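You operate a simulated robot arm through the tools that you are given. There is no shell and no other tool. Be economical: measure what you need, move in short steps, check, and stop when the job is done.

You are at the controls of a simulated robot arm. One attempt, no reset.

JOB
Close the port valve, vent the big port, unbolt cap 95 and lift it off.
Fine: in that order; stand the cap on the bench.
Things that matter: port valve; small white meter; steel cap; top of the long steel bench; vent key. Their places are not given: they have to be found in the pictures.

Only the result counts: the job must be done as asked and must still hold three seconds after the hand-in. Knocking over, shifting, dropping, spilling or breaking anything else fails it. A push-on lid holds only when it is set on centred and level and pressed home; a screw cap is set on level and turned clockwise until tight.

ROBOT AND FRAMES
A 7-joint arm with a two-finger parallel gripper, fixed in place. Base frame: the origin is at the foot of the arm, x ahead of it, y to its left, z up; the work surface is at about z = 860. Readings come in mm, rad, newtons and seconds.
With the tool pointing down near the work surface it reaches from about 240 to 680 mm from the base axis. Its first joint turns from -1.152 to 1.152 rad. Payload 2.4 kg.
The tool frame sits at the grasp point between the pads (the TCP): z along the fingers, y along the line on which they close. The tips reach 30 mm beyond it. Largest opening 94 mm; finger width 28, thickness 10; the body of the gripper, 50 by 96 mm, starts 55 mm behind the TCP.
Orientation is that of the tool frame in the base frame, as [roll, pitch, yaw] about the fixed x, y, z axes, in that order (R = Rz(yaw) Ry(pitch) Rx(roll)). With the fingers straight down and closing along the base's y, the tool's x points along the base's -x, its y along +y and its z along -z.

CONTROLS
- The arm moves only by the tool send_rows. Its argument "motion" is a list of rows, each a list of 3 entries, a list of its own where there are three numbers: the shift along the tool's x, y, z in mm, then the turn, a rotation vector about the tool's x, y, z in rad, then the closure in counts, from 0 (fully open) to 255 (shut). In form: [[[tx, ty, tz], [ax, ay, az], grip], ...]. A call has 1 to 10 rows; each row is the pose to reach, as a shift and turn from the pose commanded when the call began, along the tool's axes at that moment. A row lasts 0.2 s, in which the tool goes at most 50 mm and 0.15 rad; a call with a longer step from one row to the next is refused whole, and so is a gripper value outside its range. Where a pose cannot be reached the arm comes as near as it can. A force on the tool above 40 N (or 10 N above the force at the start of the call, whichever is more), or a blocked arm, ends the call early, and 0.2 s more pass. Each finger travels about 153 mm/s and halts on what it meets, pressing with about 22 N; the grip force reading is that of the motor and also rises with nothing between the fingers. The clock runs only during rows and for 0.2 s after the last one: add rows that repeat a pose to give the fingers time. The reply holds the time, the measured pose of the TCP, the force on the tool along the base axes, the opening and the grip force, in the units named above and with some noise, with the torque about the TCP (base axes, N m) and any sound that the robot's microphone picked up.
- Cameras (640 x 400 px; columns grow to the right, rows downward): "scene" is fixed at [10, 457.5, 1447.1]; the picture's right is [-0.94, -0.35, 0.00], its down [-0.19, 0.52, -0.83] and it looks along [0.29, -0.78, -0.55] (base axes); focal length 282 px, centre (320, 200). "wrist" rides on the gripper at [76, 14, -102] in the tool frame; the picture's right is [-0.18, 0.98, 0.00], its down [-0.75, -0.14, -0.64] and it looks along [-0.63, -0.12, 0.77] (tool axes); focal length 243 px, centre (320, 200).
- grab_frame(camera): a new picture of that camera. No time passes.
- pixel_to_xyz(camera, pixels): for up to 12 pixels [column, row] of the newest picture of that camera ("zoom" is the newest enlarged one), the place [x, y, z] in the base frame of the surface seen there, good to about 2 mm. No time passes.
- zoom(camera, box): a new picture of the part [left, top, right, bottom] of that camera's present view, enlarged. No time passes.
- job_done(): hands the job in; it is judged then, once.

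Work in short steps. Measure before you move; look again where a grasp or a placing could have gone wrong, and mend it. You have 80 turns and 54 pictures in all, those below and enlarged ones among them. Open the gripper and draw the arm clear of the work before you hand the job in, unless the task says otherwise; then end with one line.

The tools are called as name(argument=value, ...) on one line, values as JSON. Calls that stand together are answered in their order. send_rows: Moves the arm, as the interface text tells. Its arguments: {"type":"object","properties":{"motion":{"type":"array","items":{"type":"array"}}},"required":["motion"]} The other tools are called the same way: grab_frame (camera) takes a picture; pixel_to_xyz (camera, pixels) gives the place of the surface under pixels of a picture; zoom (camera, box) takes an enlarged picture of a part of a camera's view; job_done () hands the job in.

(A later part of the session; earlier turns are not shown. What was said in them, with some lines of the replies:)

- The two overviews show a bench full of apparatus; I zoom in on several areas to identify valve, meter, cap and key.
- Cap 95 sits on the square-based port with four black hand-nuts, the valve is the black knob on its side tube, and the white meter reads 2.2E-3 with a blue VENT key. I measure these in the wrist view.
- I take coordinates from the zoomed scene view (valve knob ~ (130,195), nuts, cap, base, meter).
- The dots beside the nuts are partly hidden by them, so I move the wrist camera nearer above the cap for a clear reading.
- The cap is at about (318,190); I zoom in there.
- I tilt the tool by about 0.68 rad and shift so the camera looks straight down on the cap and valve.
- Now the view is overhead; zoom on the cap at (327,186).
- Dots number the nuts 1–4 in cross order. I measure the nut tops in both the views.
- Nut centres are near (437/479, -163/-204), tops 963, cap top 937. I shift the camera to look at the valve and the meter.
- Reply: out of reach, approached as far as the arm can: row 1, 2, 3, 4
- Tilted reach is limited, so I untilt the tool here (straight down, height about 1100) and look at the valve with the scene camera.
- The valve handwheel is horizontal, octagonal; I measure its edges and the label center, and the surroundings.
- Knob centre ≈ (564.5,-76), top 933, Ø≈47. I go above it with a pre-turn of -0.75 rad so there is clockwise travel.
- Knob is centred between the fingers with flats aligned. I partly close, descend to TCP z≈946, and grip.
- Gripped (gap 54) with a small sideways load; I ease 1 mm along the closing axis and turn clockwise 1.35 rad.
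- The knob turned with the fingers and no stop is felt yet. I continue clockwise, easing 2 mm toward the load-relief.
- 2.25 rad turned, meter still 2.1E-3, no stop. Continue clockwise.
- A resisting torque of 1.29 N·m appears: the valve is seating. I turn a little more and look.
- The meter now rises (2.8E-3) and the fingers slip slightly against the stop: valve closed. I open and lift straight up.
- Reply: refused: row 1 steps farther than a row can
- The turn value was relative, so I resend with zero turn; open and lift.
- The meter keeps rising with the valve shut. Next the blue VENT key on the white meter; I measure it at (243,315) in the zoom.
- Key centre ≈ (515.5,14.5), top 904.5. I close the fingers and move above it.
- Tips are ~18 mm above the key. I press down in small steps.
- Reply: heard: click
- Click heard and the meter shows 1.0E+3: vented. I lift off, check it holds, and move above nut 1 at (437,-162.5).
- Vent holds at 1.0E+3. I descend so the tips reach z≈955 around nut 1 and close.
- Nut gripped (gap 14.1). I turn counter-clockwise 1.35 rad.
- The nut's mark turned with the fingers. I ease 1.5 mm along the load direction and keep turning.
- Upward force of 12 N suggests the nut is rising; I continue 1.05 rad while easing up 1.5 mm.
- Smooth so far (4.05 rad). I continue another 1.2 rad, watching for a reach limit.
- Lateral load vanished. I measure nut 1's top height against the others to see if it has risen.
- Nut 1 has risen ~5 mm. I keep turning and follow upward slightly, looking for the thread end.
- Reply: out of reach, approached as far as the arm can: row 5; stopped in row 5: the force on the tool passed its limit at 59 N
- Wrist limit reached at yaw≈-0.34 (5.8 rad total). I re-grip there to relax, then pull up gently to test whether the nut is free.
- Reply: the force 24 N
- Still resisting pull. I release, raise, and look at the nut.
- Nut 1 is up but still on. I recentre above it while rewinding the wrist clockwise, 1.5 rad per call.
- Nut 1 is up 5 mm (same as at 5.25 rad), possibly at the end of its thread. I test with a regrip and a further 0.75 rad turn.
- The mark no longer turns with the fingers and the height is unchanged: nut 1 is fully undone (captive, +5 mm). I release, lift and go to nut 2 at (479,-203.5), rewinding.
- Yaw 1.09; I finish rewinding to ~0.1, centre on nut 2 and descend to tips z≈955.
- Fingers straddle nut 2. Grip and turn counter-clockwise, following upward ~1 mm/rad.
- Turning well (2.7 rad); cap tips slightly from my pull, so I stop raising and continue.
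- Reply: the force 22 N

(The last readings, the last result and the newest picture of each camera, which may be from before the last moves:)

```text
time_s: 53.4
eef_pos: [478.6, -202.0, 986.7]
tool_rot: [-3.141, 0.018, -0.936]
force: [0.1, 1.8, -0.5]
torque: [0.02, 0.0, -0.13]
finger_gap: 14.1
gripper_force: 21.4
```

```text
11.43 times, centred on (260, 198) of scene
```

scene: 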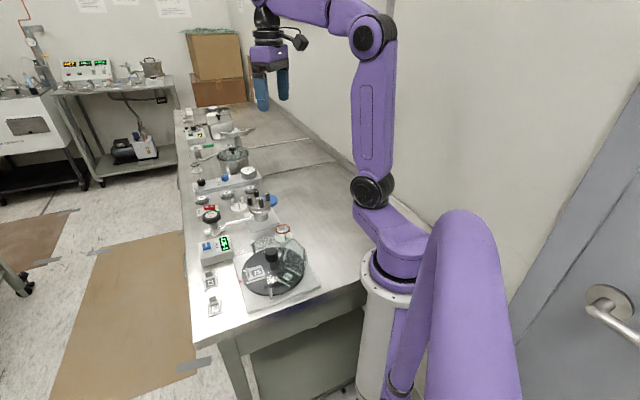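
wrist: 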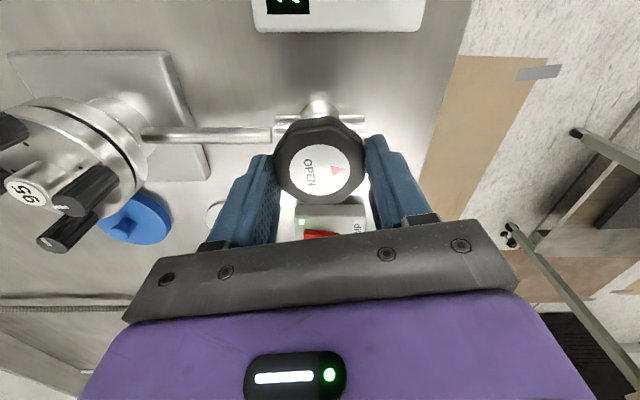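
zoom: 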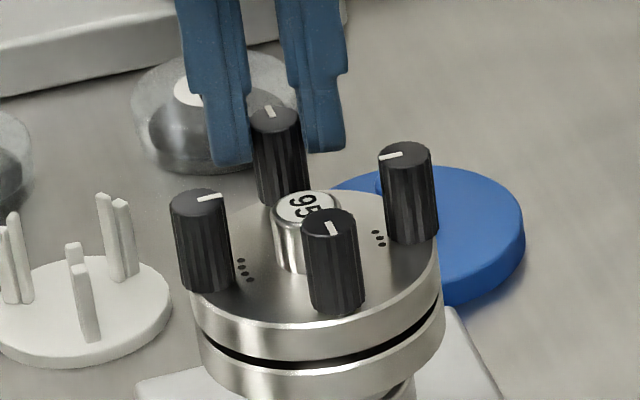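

Nut 2 shows the same free signature; I check its height.

pixel_to_xyz(camera="zoom", pixels=[[278, 118], [332, 222], [405, 153], [200, 200]])

send_rows(motion=[[[0, 0, 0], [0, 0, -0.15], 255], [[0, 0, 0], [0, 0, -0.3], 255], [[0, 0, 0], [0, 0, -0.3], 174], [[0, 0, 0], [0, 0, -0.3], 174], [[0, 0, -40], [0, 0, -0.15], 174], [[0, 0, -60], [0, 0, 0], 174], [[0, 0, -60], [0, 0, 0.15], 174], [[0, 0, -60], [0, 0, 0.3], 174], [[0, 0, -60], [0, 0, 0.45], 174], [[0, 0, -60], [0, 0, 0.6], 174]])

```text
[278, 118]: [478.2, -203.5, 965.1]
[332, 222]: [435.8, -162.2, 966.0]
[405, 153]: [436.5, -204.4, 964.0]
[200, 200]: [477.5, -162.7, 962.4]
```

```text
time_s: 55.6
eef_pos: [480.7, -203.6, 1047.7]
tool_rot: [3.135, 0.012, -1.544]
force: [-0.7, 0.0, 0.3]
torque: [-0.04, 0.03, -0.02]
finger_gap: 30.0
gripper_force: 0.0
```

Released and lifted; I look again at nut 2 and compare heights.

zoom(camera="scene", box=[240, 180, 280, 215])

pixel_to_xyz(camera="zoom", pixels=[[270, 122], [285, 122], [332, 220], [322, 215], [405, 152], [415, 150], [200, 195], [275, 212], [330, 305], [240, 310], [425, 262]])

```text
11.43 times, centred on (260, 198) of scene
```

zoom: 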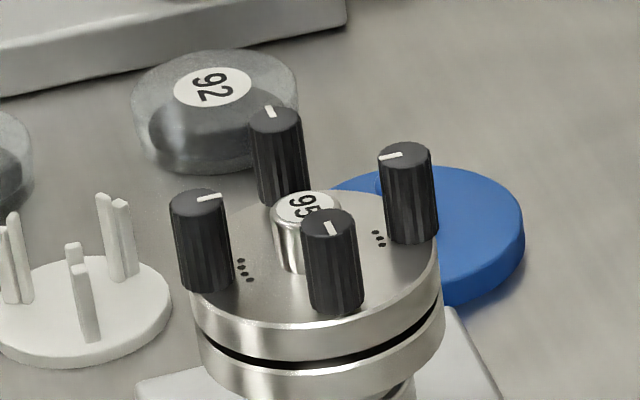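

```text
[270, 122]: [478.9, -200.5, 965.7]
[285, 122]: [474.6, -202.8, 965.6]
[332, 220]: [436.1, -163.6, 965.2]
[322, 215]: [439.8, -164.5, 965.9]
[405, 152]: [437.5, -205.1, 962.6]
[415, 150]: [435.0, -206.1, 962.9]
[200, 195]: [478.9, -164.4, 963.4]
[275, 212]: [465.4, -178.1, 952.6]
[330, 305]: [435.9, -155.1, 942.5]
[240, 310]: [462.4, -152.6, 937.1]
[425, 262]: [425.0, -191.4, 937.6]
```

Both nuts 1 and 2 stand ~3 mm proud and at their stops. On to nut 3 at (436.5,-204.5), rewinding the wrist.

send_rows(motion=[[[0, 15, 0], [0, 0, 0.15], 174], [[0, 30, 0], [0, 0, 0.3], 174], [[0, 44, 0], [0, 0, 0.45], 174], [[0, 44, 0], [0, 0, 0.6], 174], [[0, 44, 0], [0, 0, 0.75], 174], [[0, 44, 0], [0, 0, 0.9], 174], [[0, 44, 0], [0, 0, 1.05], 174], [[0, 44, 0], [0, 0, 1.2], 174], [[0, 44, 0], [0, 0, 1.35], 174], [[0, 44, 0], [0, 0, 1.5], 174]])

send_rows(motion=[[[0, 0, 0], [0, 0, 0.15], 174], [[0, 0, 0], [0, 0, 0.3], 174], [[0, 0, 0], [0, 0, 0.45], 174], [[0, 0, 0], [0, 0, 0.6], 174], [[0, 0, 0], [0, 0, 0.75], 174], [[0, 0, 0], [0, 0, 0.9], 174], [[0, 0, 0], [0, 0, 1.05], 174], [[0, 0, 0], [0, 0, 1.2], 174], [[0, 0, 0], [0, 0, 1.35], 174], [[0, 0, 0], [0, 0, 1.5], 174]])

send_rows(motion=[[[0, 0, 0], [0, 0, 0.15], 174], [[0, 0, 0], [0, 0, 0.3], 174], [[0, 0, 0], [0, 0, 0.45], 174], [[0, 0, 0], [0, 0, 0.6], 174], [[0, 0, 0], [0, 0, 0.75], 174], [[0, 0, 0], [0, 0, 0.9], 174], [[0, 0, 0], [0, 0, 1.05], 174], [[0, 0, 0], [0, 0, 1.2], 174], [[0, 0, 0], [0, 0, 1.35], 174], [[0, 0, 0], [0, 0, 1.5], 174]])

```text
time_s: 57.8
eef_pos: [436.2, -205.0, 1047.2]
tool_rot: [3.128, -0.003, -3.043]
force: [1.0, -0.2, 0.2]
torque: [-0.02, 0.01, 0.01]
finger_gap: 29.9
gripper_force: 0.1
```

```text
time_s: 60.0
eef_pos: [436.7, -204.3, 1047.6]
tool_rot: [-3.138, -0.014, 1.737]
force: [0.4, 0.3, 0.5]
torque: [0.0, 0.03, 0.0]
finger_gap: 29.7
gripper_force: 0.1
```

```text
time_s: 62.2
eef_pos: [435.8, -204.1, 1047.2]
tool_rot: [-3.128, 0.001, 0.239]
force: [0.5, 0.5, 1.0]
torque: [0.01, 0.03, 0.0]
finger_gap: 30.1
gripper_force: 0.1
```

Above nut 3 at yaw 0.24. Descend to z≈985, grip, and begin turning.

send_rows(motion=[[[0.8, 0, 30], [0, 0, 0], 174], [[0.8, 0, 55], [0, 0, 0], 174], [[0.8, 0, 62], [0, 0, 0], 174], [[0.8, 0, 62], [0, 0, 0], 255], [[0.8, 0, 62], [0, 0, 0], 255], [[0.8, 0, 62], [0, 0, -0.15], 255], [[0.8, 0, 62], [0, 0, -0.3], 255], [[0.8, 0, 62], [0, 0, -0.45], 255], [[0.8, 0, 62], [0, 0, -0.6], 255], [[0.8, 0, 62], [0, 0, -0.75], 255]])

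send_rows(motion=[[[0, 0, -0.1], [0, 0, -0.15], 255], [[0, 0, -0.3], [0, 0, -0.3], 255], [[0, 0, -0.4], [0, 0, -0.45], 255], [[0, 0, -0.5], [0, 0, -0.6], 255], [[0, 0, -0.6], [0, 0, -0.75], 255], [[0, 0, -0.7], [0, 0, -0.9], 255], [[0, 0, -0.8], [0, 0, -1.05], 255], [[0, 0, -0.9], [0, 0, -1.2], 255], [[0, 0, -1], [0, 0, -1.35], 255], [[0, 0, -1], [0, 0, -1.5], 255]])

zoom(camera="scene", box=[240, 180, 280, 215])

```text
time_s: 64.4
eef_pos: [436.6, -205.4, 985.9]
tool_rot: [-3.136, -0.007, 0.996]
force: [6.6, -19.6, -0.3]
torque: [-0.91, -0.02, -0.1]
finger_gap: 14.4
gripper_force: 21.8
```

```text
time_s: 66.6
eef_pos: [435.9, -203.0, 985.6]
tool_rot: [3.135, -0.014, 2.497]
force: [10.1, 0.7, -1.5]
torque: [0.11, -0.12, -0.01]
finger_gap: 14.1
gripper_force: 22.2
```

```text
11.43 times, centred on (260, 198) of scene
```

zoom: 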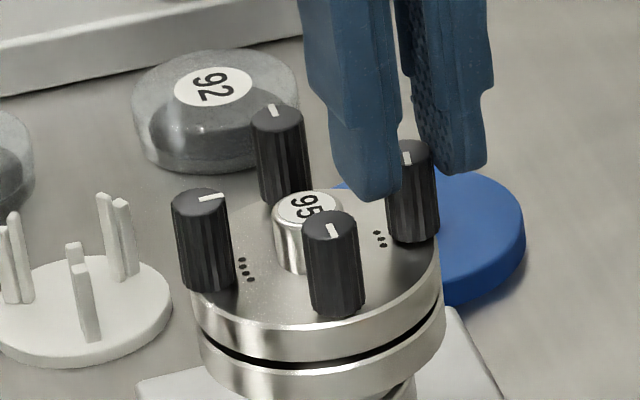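

Nut 3 is turning (2.25 rad). I continue two more calls.

send_rows(motion=[[[0, 0, -0.1], [0, 0, -0.15], 255], [[0, 0, -0.2], [0, 0, -0.3], 255], [[0, 0, -0.3], [0, 0, -0.45], 255], [[0, 0, -0.4], [0, 0, -0.6], 255], [[0, 0, -0.5], [0, 0, -0.75], 255], [[0, 0, -0.6], [0, 0, -0.9], 255], [[0, 0, -0.7], [0, 0, -1.05], 255], [[0, 0, -0.8], [0, 0, -1.2], 255], [[0, 0, -0.9], [0, 0, -1.35], 255], [[0, 0, -1], [0, 0, -1.5], 255]])

send_rows(motion=[[[0, 0, 0], [0, 0, -0.15], 255], [[0, 0, 0], [0, 0, -0.3], 255], [[0, 0, 0], [0, 0, -0.45], 255], [[0, 0, 0], [0, 0, -0.6], 255], [[0, 0, 0], [0, 0, -0.75], 255], [[0, 0, 0], [0, 0, -0.9], 255], [[0, 0, 0], [0, 0, -1.05], 255], [[0, 0, 0], [0, 0, -1.2], 255], [[0, 0, 0], [0, 0, -1.35], 255]])

zoom(camera="scene", box=[240, 180, 280, 215])

```text
time_s: 68.8
eef_pos: [435.7, -204.8, 988.3]
tool_rot: [3.134, 0.007, -2.287]
force: [7.1, -18.8, -0.1]
torque: [-0.76, -0.12, -0.04]
finger_gap: 14.1
gripper_force: 22.2
```

```text
time_s: 70.8
eef_pos: [436.9, -202.0, 986.4]
tool_rot: [-3.139, 0.016, -0.938]
force: [8.0, 1.2, 4.2]
torque: [0.26, -0.23, -0.07]
finger_gap: 14.1
gripper_force: 22.1
```

```text
11.43 times, centred on (260, 198) of scene
```

zoom: 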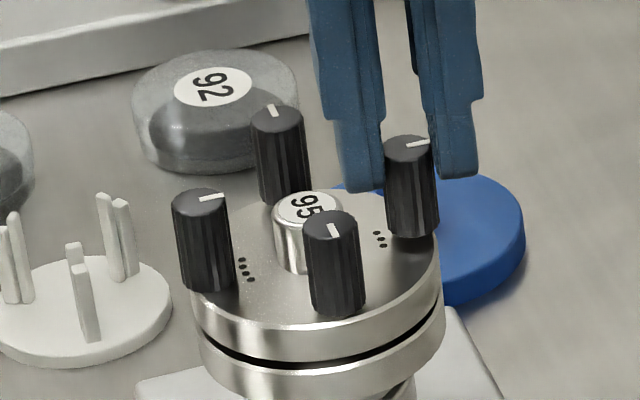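

The nut marks all pointed inward at first and now point outward on nuts 1, 2, 3: a half-turn to the stop, all three undone. I release, lift and move to nut 4 at (478.5,-163), rewinding ~3.6 rad.

send_rows(motion=[[[0, 0, 0], [0, 0, 0], 174], [[0, 0, 0], [0, 0, 0], 174], [[0, 0, -45], [0, 0, 0.1], 174], [[-2, -19, -60], [0, 0, 0.25], 174], [[-4, -38, -60], [0, 0, 0.4], 174], [[-6.6, -57, -60], [0, 0, 0.55], 174], [[-6.6, -57, -60], [0, 0, 0.7], 174], [[-6.6, -57, -60], [0, 0, 0.85], 174], [[-6.6, -57, -60], [0, 0, 1.0], 174], [[-6.6, -57, -60], [0, 0, 1.15], 174]])

send_rows(motion=[[[0, 0, 0], [0, 0, 0.15], 174], [[0, 0, 0], [0, 0, 0.3], 174], [[0, 0, 0], [0, 0, 0.45], 174], [[0, 0, 0], [0, 0, 0.6], 174], [[0, 0, 0], [0, 0, 0.75], 174], [[0, 0, 0], [0, 0, 0.9], 174], [[0, 0, 0], [0, 0, 1.05], 174], [[0, 0, 0], [0, 0, 1.2], 174], [[0, 0, 0], [0, 0, 1.35], 174], [[0, 0, 0], [0, 0, 1.5], 174]])

send_rows(motion=[[[0, 0, 0], [0, 0, 0.15], 174], [[0, 0, 0], [0, 0, 0.3], 174], [[0, 0, 0], [0, 0, 0.45], 174], [[0, 0, 0], [0, 0, 0.6], 174], [[0, 0, 0], [0, 0, 0.75], 174], [[0, 0, 0], [0, 0, 0.9], 174], [[0, 0, 0], [0, 0, 1.0], 174], [[0, 0, 0], [0, 0, 1.0], 174]])

```text
time_s: 73.0
eef_pos: [480.0, -165.1, 1047.8]
tool_rot: [3.132, 0.01, -2.094]
force: [0.7, -1.0, -0.6]
torque: [0.03, 0.0, -0.01]
finger_gap: 29.8
gripper_force: 0.0
```

```text
time_s: 75.2
eef_pos: [479.8, -164.5, 1047.7]
tool_rot: [3.133, -0.01, 2.69]
force: [-0.3, 0.8, -0.2]
torque: [0.0, 0.0, 0.02]
finger_gap: 29.7
gripper_force: 0.0
```

```text
time_s: 77.0
eef_pos: [477.3, -165.2, 1048.2]
tool_rot: [-3.137, -0.013, 1.691]
force: [-0.4, -0.1, -0.5]
torque: [0.02, -0.02, -0.03]
finger_gap: 30.0
gripper_force: 0.1
```

At nut 4; correct by (1.2, 2) mm, descend, grip, turn.

send_rows(motion=[[[1.8, 1.4, 30], [0, 0, 0], 174], [[1.8, 1.4, 55], [0, 0, 0], 174], [[1.8, 1.4, 63], [0, 0, 0], 174], [[1.8, 1.4, 63], [0, 0, 0], 255], [[1.8, 1.4, 63], [0, 0, 0], 255], [[1.8, 1.4, 63], [0, 0, -0.15], 255], [[1.8, 1.4, 63], [0, 0, -0.3], 255], [[1.8, 1.4, 63], [0, 0, -0.45], 255], [[1.8, 1.4, 63], [0, 0, -0.6], 255], [[1.8, 1.4, 63], [0, 0, -0.75], 255]])

send_rows(motion=[[[0, 0, -0.1], [0, 0, -0.15], 255], [[0, 0, -0.3], [0, 0, -0.3], 255], [[0, 0, -0.4], [0, 0, -0.45], 255], [[0, 0, -0.5], [0, 0, -0.6], 255], [[0, 0, -0.6], [0, 0, -0.75], 255], [[0, 0, -0.7], [0, 0, -0.9], 255], [[0, 0, -0.8], [0, 0, -1.05], 255], [[0, 0, -0.9], [0, 0, -1.2], 255], [[0, 0, -1], [0, 0, -1.35], 255], [[0, 0, -1], [0, 0, -1.5], 255]])

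send_rows(motion=[[[0, 0, -0.1], [0, 0, -0.15], 255], [[0, 0, -0.3], [0, 0, -0.3], 255], [[0, 0, -0.4], [0, 0, -0.45], 255], [[0, 0, -0.5], [0, 0, -0.6], 255], [[0, 0, -0.6], [0, 0, -0.75], 255], [[0, 0, -0.7], [0, 0, -0.9], 255], [[0, 0, -0.8], [0, 0, -1.05], 255], [[0, 0, -0.9], [0, 0, -1.2], 255], [[0, 0, -1], [0, 0, -1.35], 255]])

zoom(camera="scene", box=[240, 180, 280, 215])

```text
time_s: 79.2
eef_pos: [479.5, -162.4, 985.6]
tool_rot: [3.134, -0.011, 2.446]
force: [7.6, -0.3, 2.6]
torque: [-0.17, -0.25, 0.01]
finger_gap: 13.8
gripper_force: 22.1
```

```text
time_s: 81.4
eef_pos: [479.2, -164.0, 985.9]
tool_rot: [3.13, 0.005, -2.338]
force: [2.8, -12.6, -3.5]
torque: [-0.54, -0.08, 0.03]
finger_gap: 13.9
gripper_force: 22.2
```

```text
time_s: 83.4
eef_pos: [480.3, -162.8, 986.9]
tool_rot: [-3.139, 0.013, -0.987]
force: [5.8, -6.6, -1.5]
torque: [-0.48, -0.35, -0.01]
finger_gap: 14.1
gripper_force: 21.5
```

```text
11.43 times, centred on (260, 198) of scene
```

zoom: 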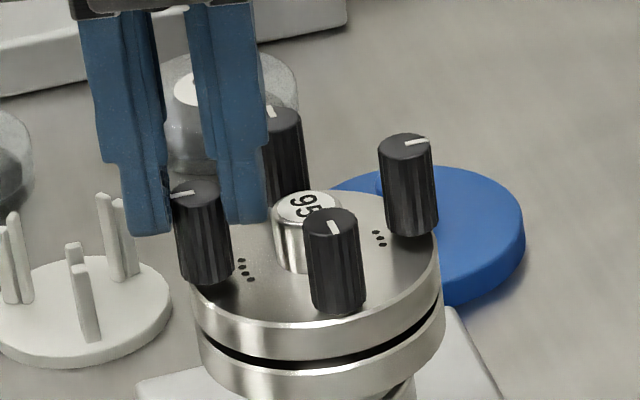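

Nut 4's mark points outward: all undone. I add 0.3 rad for certainty, release and lift, then measure the cap rim.

send_rows(motion=[[[0, 0, 0], [0, 0, -0.15], 255], [[0, 0, 0], [0, 0, -0.3], 255], [[0, 0, 0], [0, 0, -0.3], 174], [[0, 0, 0], [0, 0, -0.3], 174], [[0, 0, -45], [0, 0, -0.15], 174], [[0, 0, -90], [0, 0, 0], 174], [[0, 0, -110], [0, 0, 0.15], 100], [[0, 0, -110], [0, 0, 0.3], 0], [[0, 0, -110], [0, 0, 0.45], 0], [[0, 0, -110], [0, 0, 0.6], 0]])

zoom(camera="scene", box=[240, 185, 290, 225])

```text
time_s: 85.6
eef_pos: [479.9, -163.1, 1097.1]
tool_rot: [3.136, 0.012, -1.593]
force: [0.5, 1.0, -0.3]
torque: [0.0, -0.01, 0.02]
finger_gap: 94.1
gripper_force: 0.1
```

```text
10.00 times, centred on (265, 205) of scene
```

zoom: 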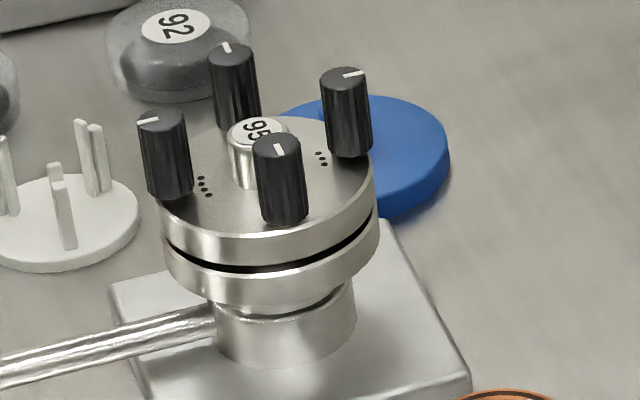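

Measure the cap rim (upper edge, lower edge), flange and gap.

pixel_to_xyz(camera="zoom", pixels=[[270, 232], [270, 242], [268, 256], [265, 280], [262, 298], [168, 225], [370, 185], [370, 205], [160, 118], [345, 80], [275, 150], [233, 55]])

```text
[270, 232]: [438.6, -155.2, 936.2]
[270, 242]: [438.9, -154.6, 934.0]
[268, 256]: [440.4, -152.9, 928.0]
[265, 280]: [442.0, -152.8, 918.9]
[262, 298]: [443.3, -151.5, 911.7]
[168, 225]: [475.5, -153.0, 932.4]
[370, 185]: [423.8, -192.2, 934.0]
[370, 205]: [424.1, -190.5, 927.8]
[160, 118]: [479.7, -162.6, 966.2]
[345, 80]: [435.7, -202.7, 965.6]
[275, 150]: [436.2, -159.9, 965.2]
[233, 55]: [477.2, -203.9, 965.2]
```

All nuts are up 3 mm; the cap rim runs z≈928–937, radius ≈35, with a gap below. I centre over (458,-183) and descend with open fingers (closing along x) to TCP z≈960.

send_rows(motion=[[[20.7, 21.5, 0], [0, 0, 0], 0], [[20.7, 21.5, 45], [0, 0, 0], 0], [[20.7, 21.5, 90], [0, 0, 0], 0], [[20.7, 21.5, 125], [0, 0, 0], 0], [[20.7, 21.5, 137], [0, 0, 0], 0], [[20.7, 21.5, 137], [0, 0, 0], 0]])

zoom(camera="scene", box=[230, 175, 290, 225])

```text
time_s: 87.0
eef_pos: [457.0, -182.0, 960.1]
tool_rot: [3.138, 0.013, -1.592]
force: [-0.1, 0.4, 0.2]
torque: [0.01, -0.01, 0.01]
finger_gap: 94.2
gripper_force: 0.1
```

```text
8.00 times, centred on (260, 200) of scene
```

zoom: 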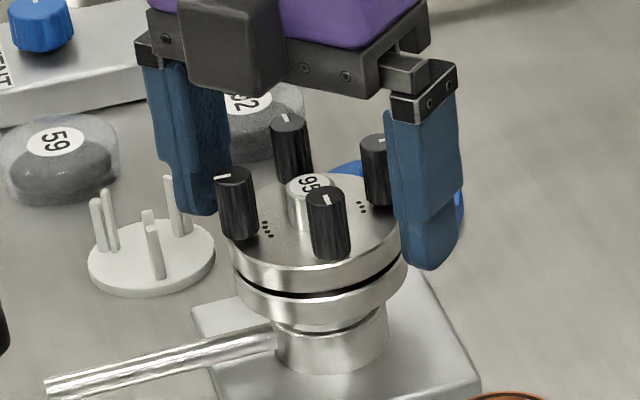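

Fingers straddle the rim properly; I trim 1 mm and close.

send_rows(motion=[[[1.2, -1, 0], [0, 0, 0], 0], [[1.2, -1, 0], [0, 0, 0], 60], [[1.2, -1, 0], [0, 0, 0], 150], [[1.2, -1, 0], [0, 0, 0], 150]])

zoom(camera="scene", box=[230, 175, 290, 225])

```text
time_s: 88.0
eef_pos: [458.6, -183.2, 960.4]
tool_rot: [3.139, 0.012, -1.591]
force: [11.3, -0.7, 0.4]
torque: [0.0, -0.26, 0.09]
finger_gap: 68.8
gripper_force: 22.0
```

```text
8.00 times, centred on (260, 200) of scene
```

zoom: 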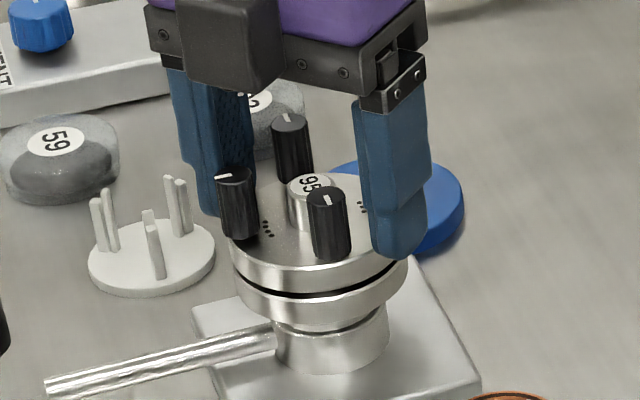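

Rim gripped (gap 68.8). I lift slowly first.

send_rows(motion=[[[0, 0, -3], [0, 0, 0], 150], [[0, 0, -8], [0, 0, 0], 150], [[0, 0, -18], [0, 0, 0], 150], [[0, 0, -35], [0, 0, 0], 150], [[0, 0, -60], [0, 0, 0], 150], [[0, 0, -80], [0, 0, 0], 150]])

zoom(camera="scene", box=[210, 150, 310, 230])

```text
time_s: 89.4
eef_pos: [458.4, -184.7, 1040.1]
tool_rot: [3.134, 0.013, -1.59]
force: [0.4, 0.0, -5.1]
torque: [0.0, -0.01, -0.02]
finger_gap: 68.9
gripper_force: 22.2
```

```text
5.00 times, centred on (260, 190) of scene
```

zoom: 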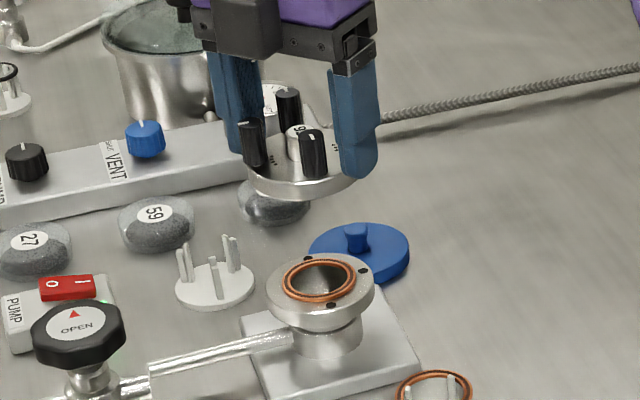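

Cap lifted cleanly (5 N), the copper gasket stays on the port. I carry it to the clear bench at (360,-300) and come down to ~13 mm above.

send_rows(motion=[[[29, 24, 0], [0, 0, 0], 150], [[58, 48, 0], [0, 0, 0], 150], [[88, 72, 0], [0, 0, 0], 150], [[117, 96, 0], [0, 0, 0], 150], [[117, 96, 40], [0, 0, 0], 150], [[117, 96, 80], [0, 0, 0], 150], [[117, 96, 115], [0, 0, 0], 150], [[117, 96, 135], [0, 0, 0], 150], [[117, 96, 135], [0, 0, 0], 150]])

grab_frame(camera="scene")

```text
time_s: 91.4
eef_pos: [359.7, -296.8, 904.1]
tool_rot: [3.137, 0.012, -1.59]
force: [0.6, -0.5, -3.9]
torque: [0.02, 0.02, -0.03]
finger_gap: 69.0
gripper_force: 21.9
```

```text
9 pictures are left
```

scene: 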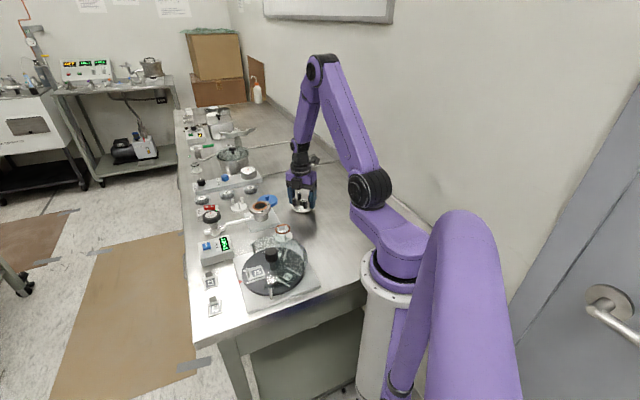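

The spot is clear. I lower gently in 1.5–2 mm steps watching the force.

send_rows(motion=[[[0, 0, 4], [0, 0, 0], 150], [[0, 0, 7], [0, 0, 0], 150], [[0, 0, 9], [0, 0, 0], 150], [[0, 0, 10.5], [0, 0, 0], 150], [[0, 0, 11], [0, 0, 0], 150]])

zoom(camera="scene", box=[270, 160, 340, 230])

```text
time_s: 92.6
eef_pos: [359.8, -298.5, 893.7]
tool_rot: [3.137, 0.01, -1.591]
force: [-2.9, -1.4, 20.3]
torque: [-0.04, 0.06, 0.28]
finger_gap: 69.2
gripper_force: 21.7
```

```text
5.71 times, centred on (305, 195) of scene
```

zoom: 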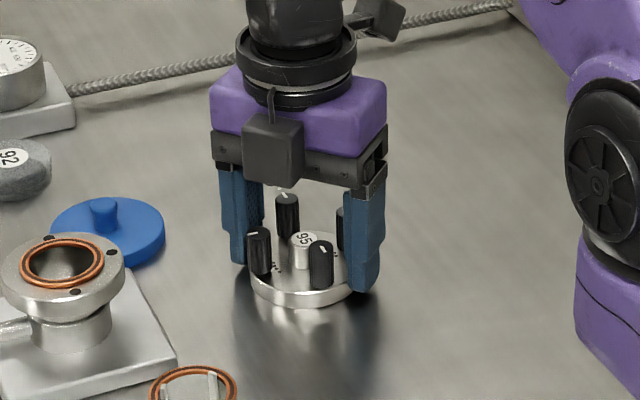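

The cap rests on the bench (+20 N contact). I back off 0.5 mm, open and lift straight up.

send_rows(motion=[[[0, 0, -0.5], [0, 0, 0], 150], [[0, 0, -0.5], [0, 0, 0], 80], [[0, 0, -0.5], [0, 0, 0], 0], [[0, 0, -0.5], [0, 0, 0], 0], [[0, 0, -30], [0, 0, 0], 0], [[0, 0, -75], [0, 0, 0], 0], [[0, 0, -120], [0, 0, 0], 0], [[0, 0, -165], [0, 0, 0], 0], [[0, 0, -200], [0, 0, 0], 0], [[0, 0, -200], [0, 0, 0], 0]])

zoom(camera="scene", box=[190, 170, 340, 270])

```text
time_s: 94.8
eef_pos: [361.0, -300.9, 1092.8]
tool_rot: [3.138, 0.012, -1.59]
force: [0.0, 0.2, 0.7]
torque: [0.0, -0.03, -0.02]
finger_gap: 94.2
gripper_force: 0.0
```

```text
4.00 times, centred on (265, 220) of scene
```

zoom: 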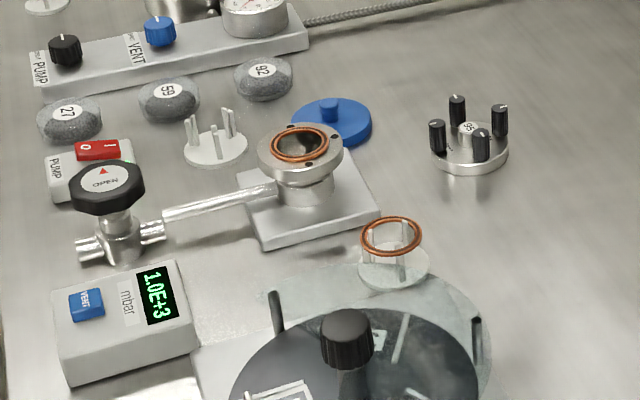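

The cap stands upright on the bench, the valve is shut and the meter reads 1.0E+3 with nothing else disturbed; the arm is clear, so I hand in.

job_done()

```text
The job is handed in.
```

I closed the port valve, vented the big port (the meter reads 1.0E+3 mbar), undid all four nuts on cap 95, and stood the cap upright on the bench; I saw nothing else disturbed.
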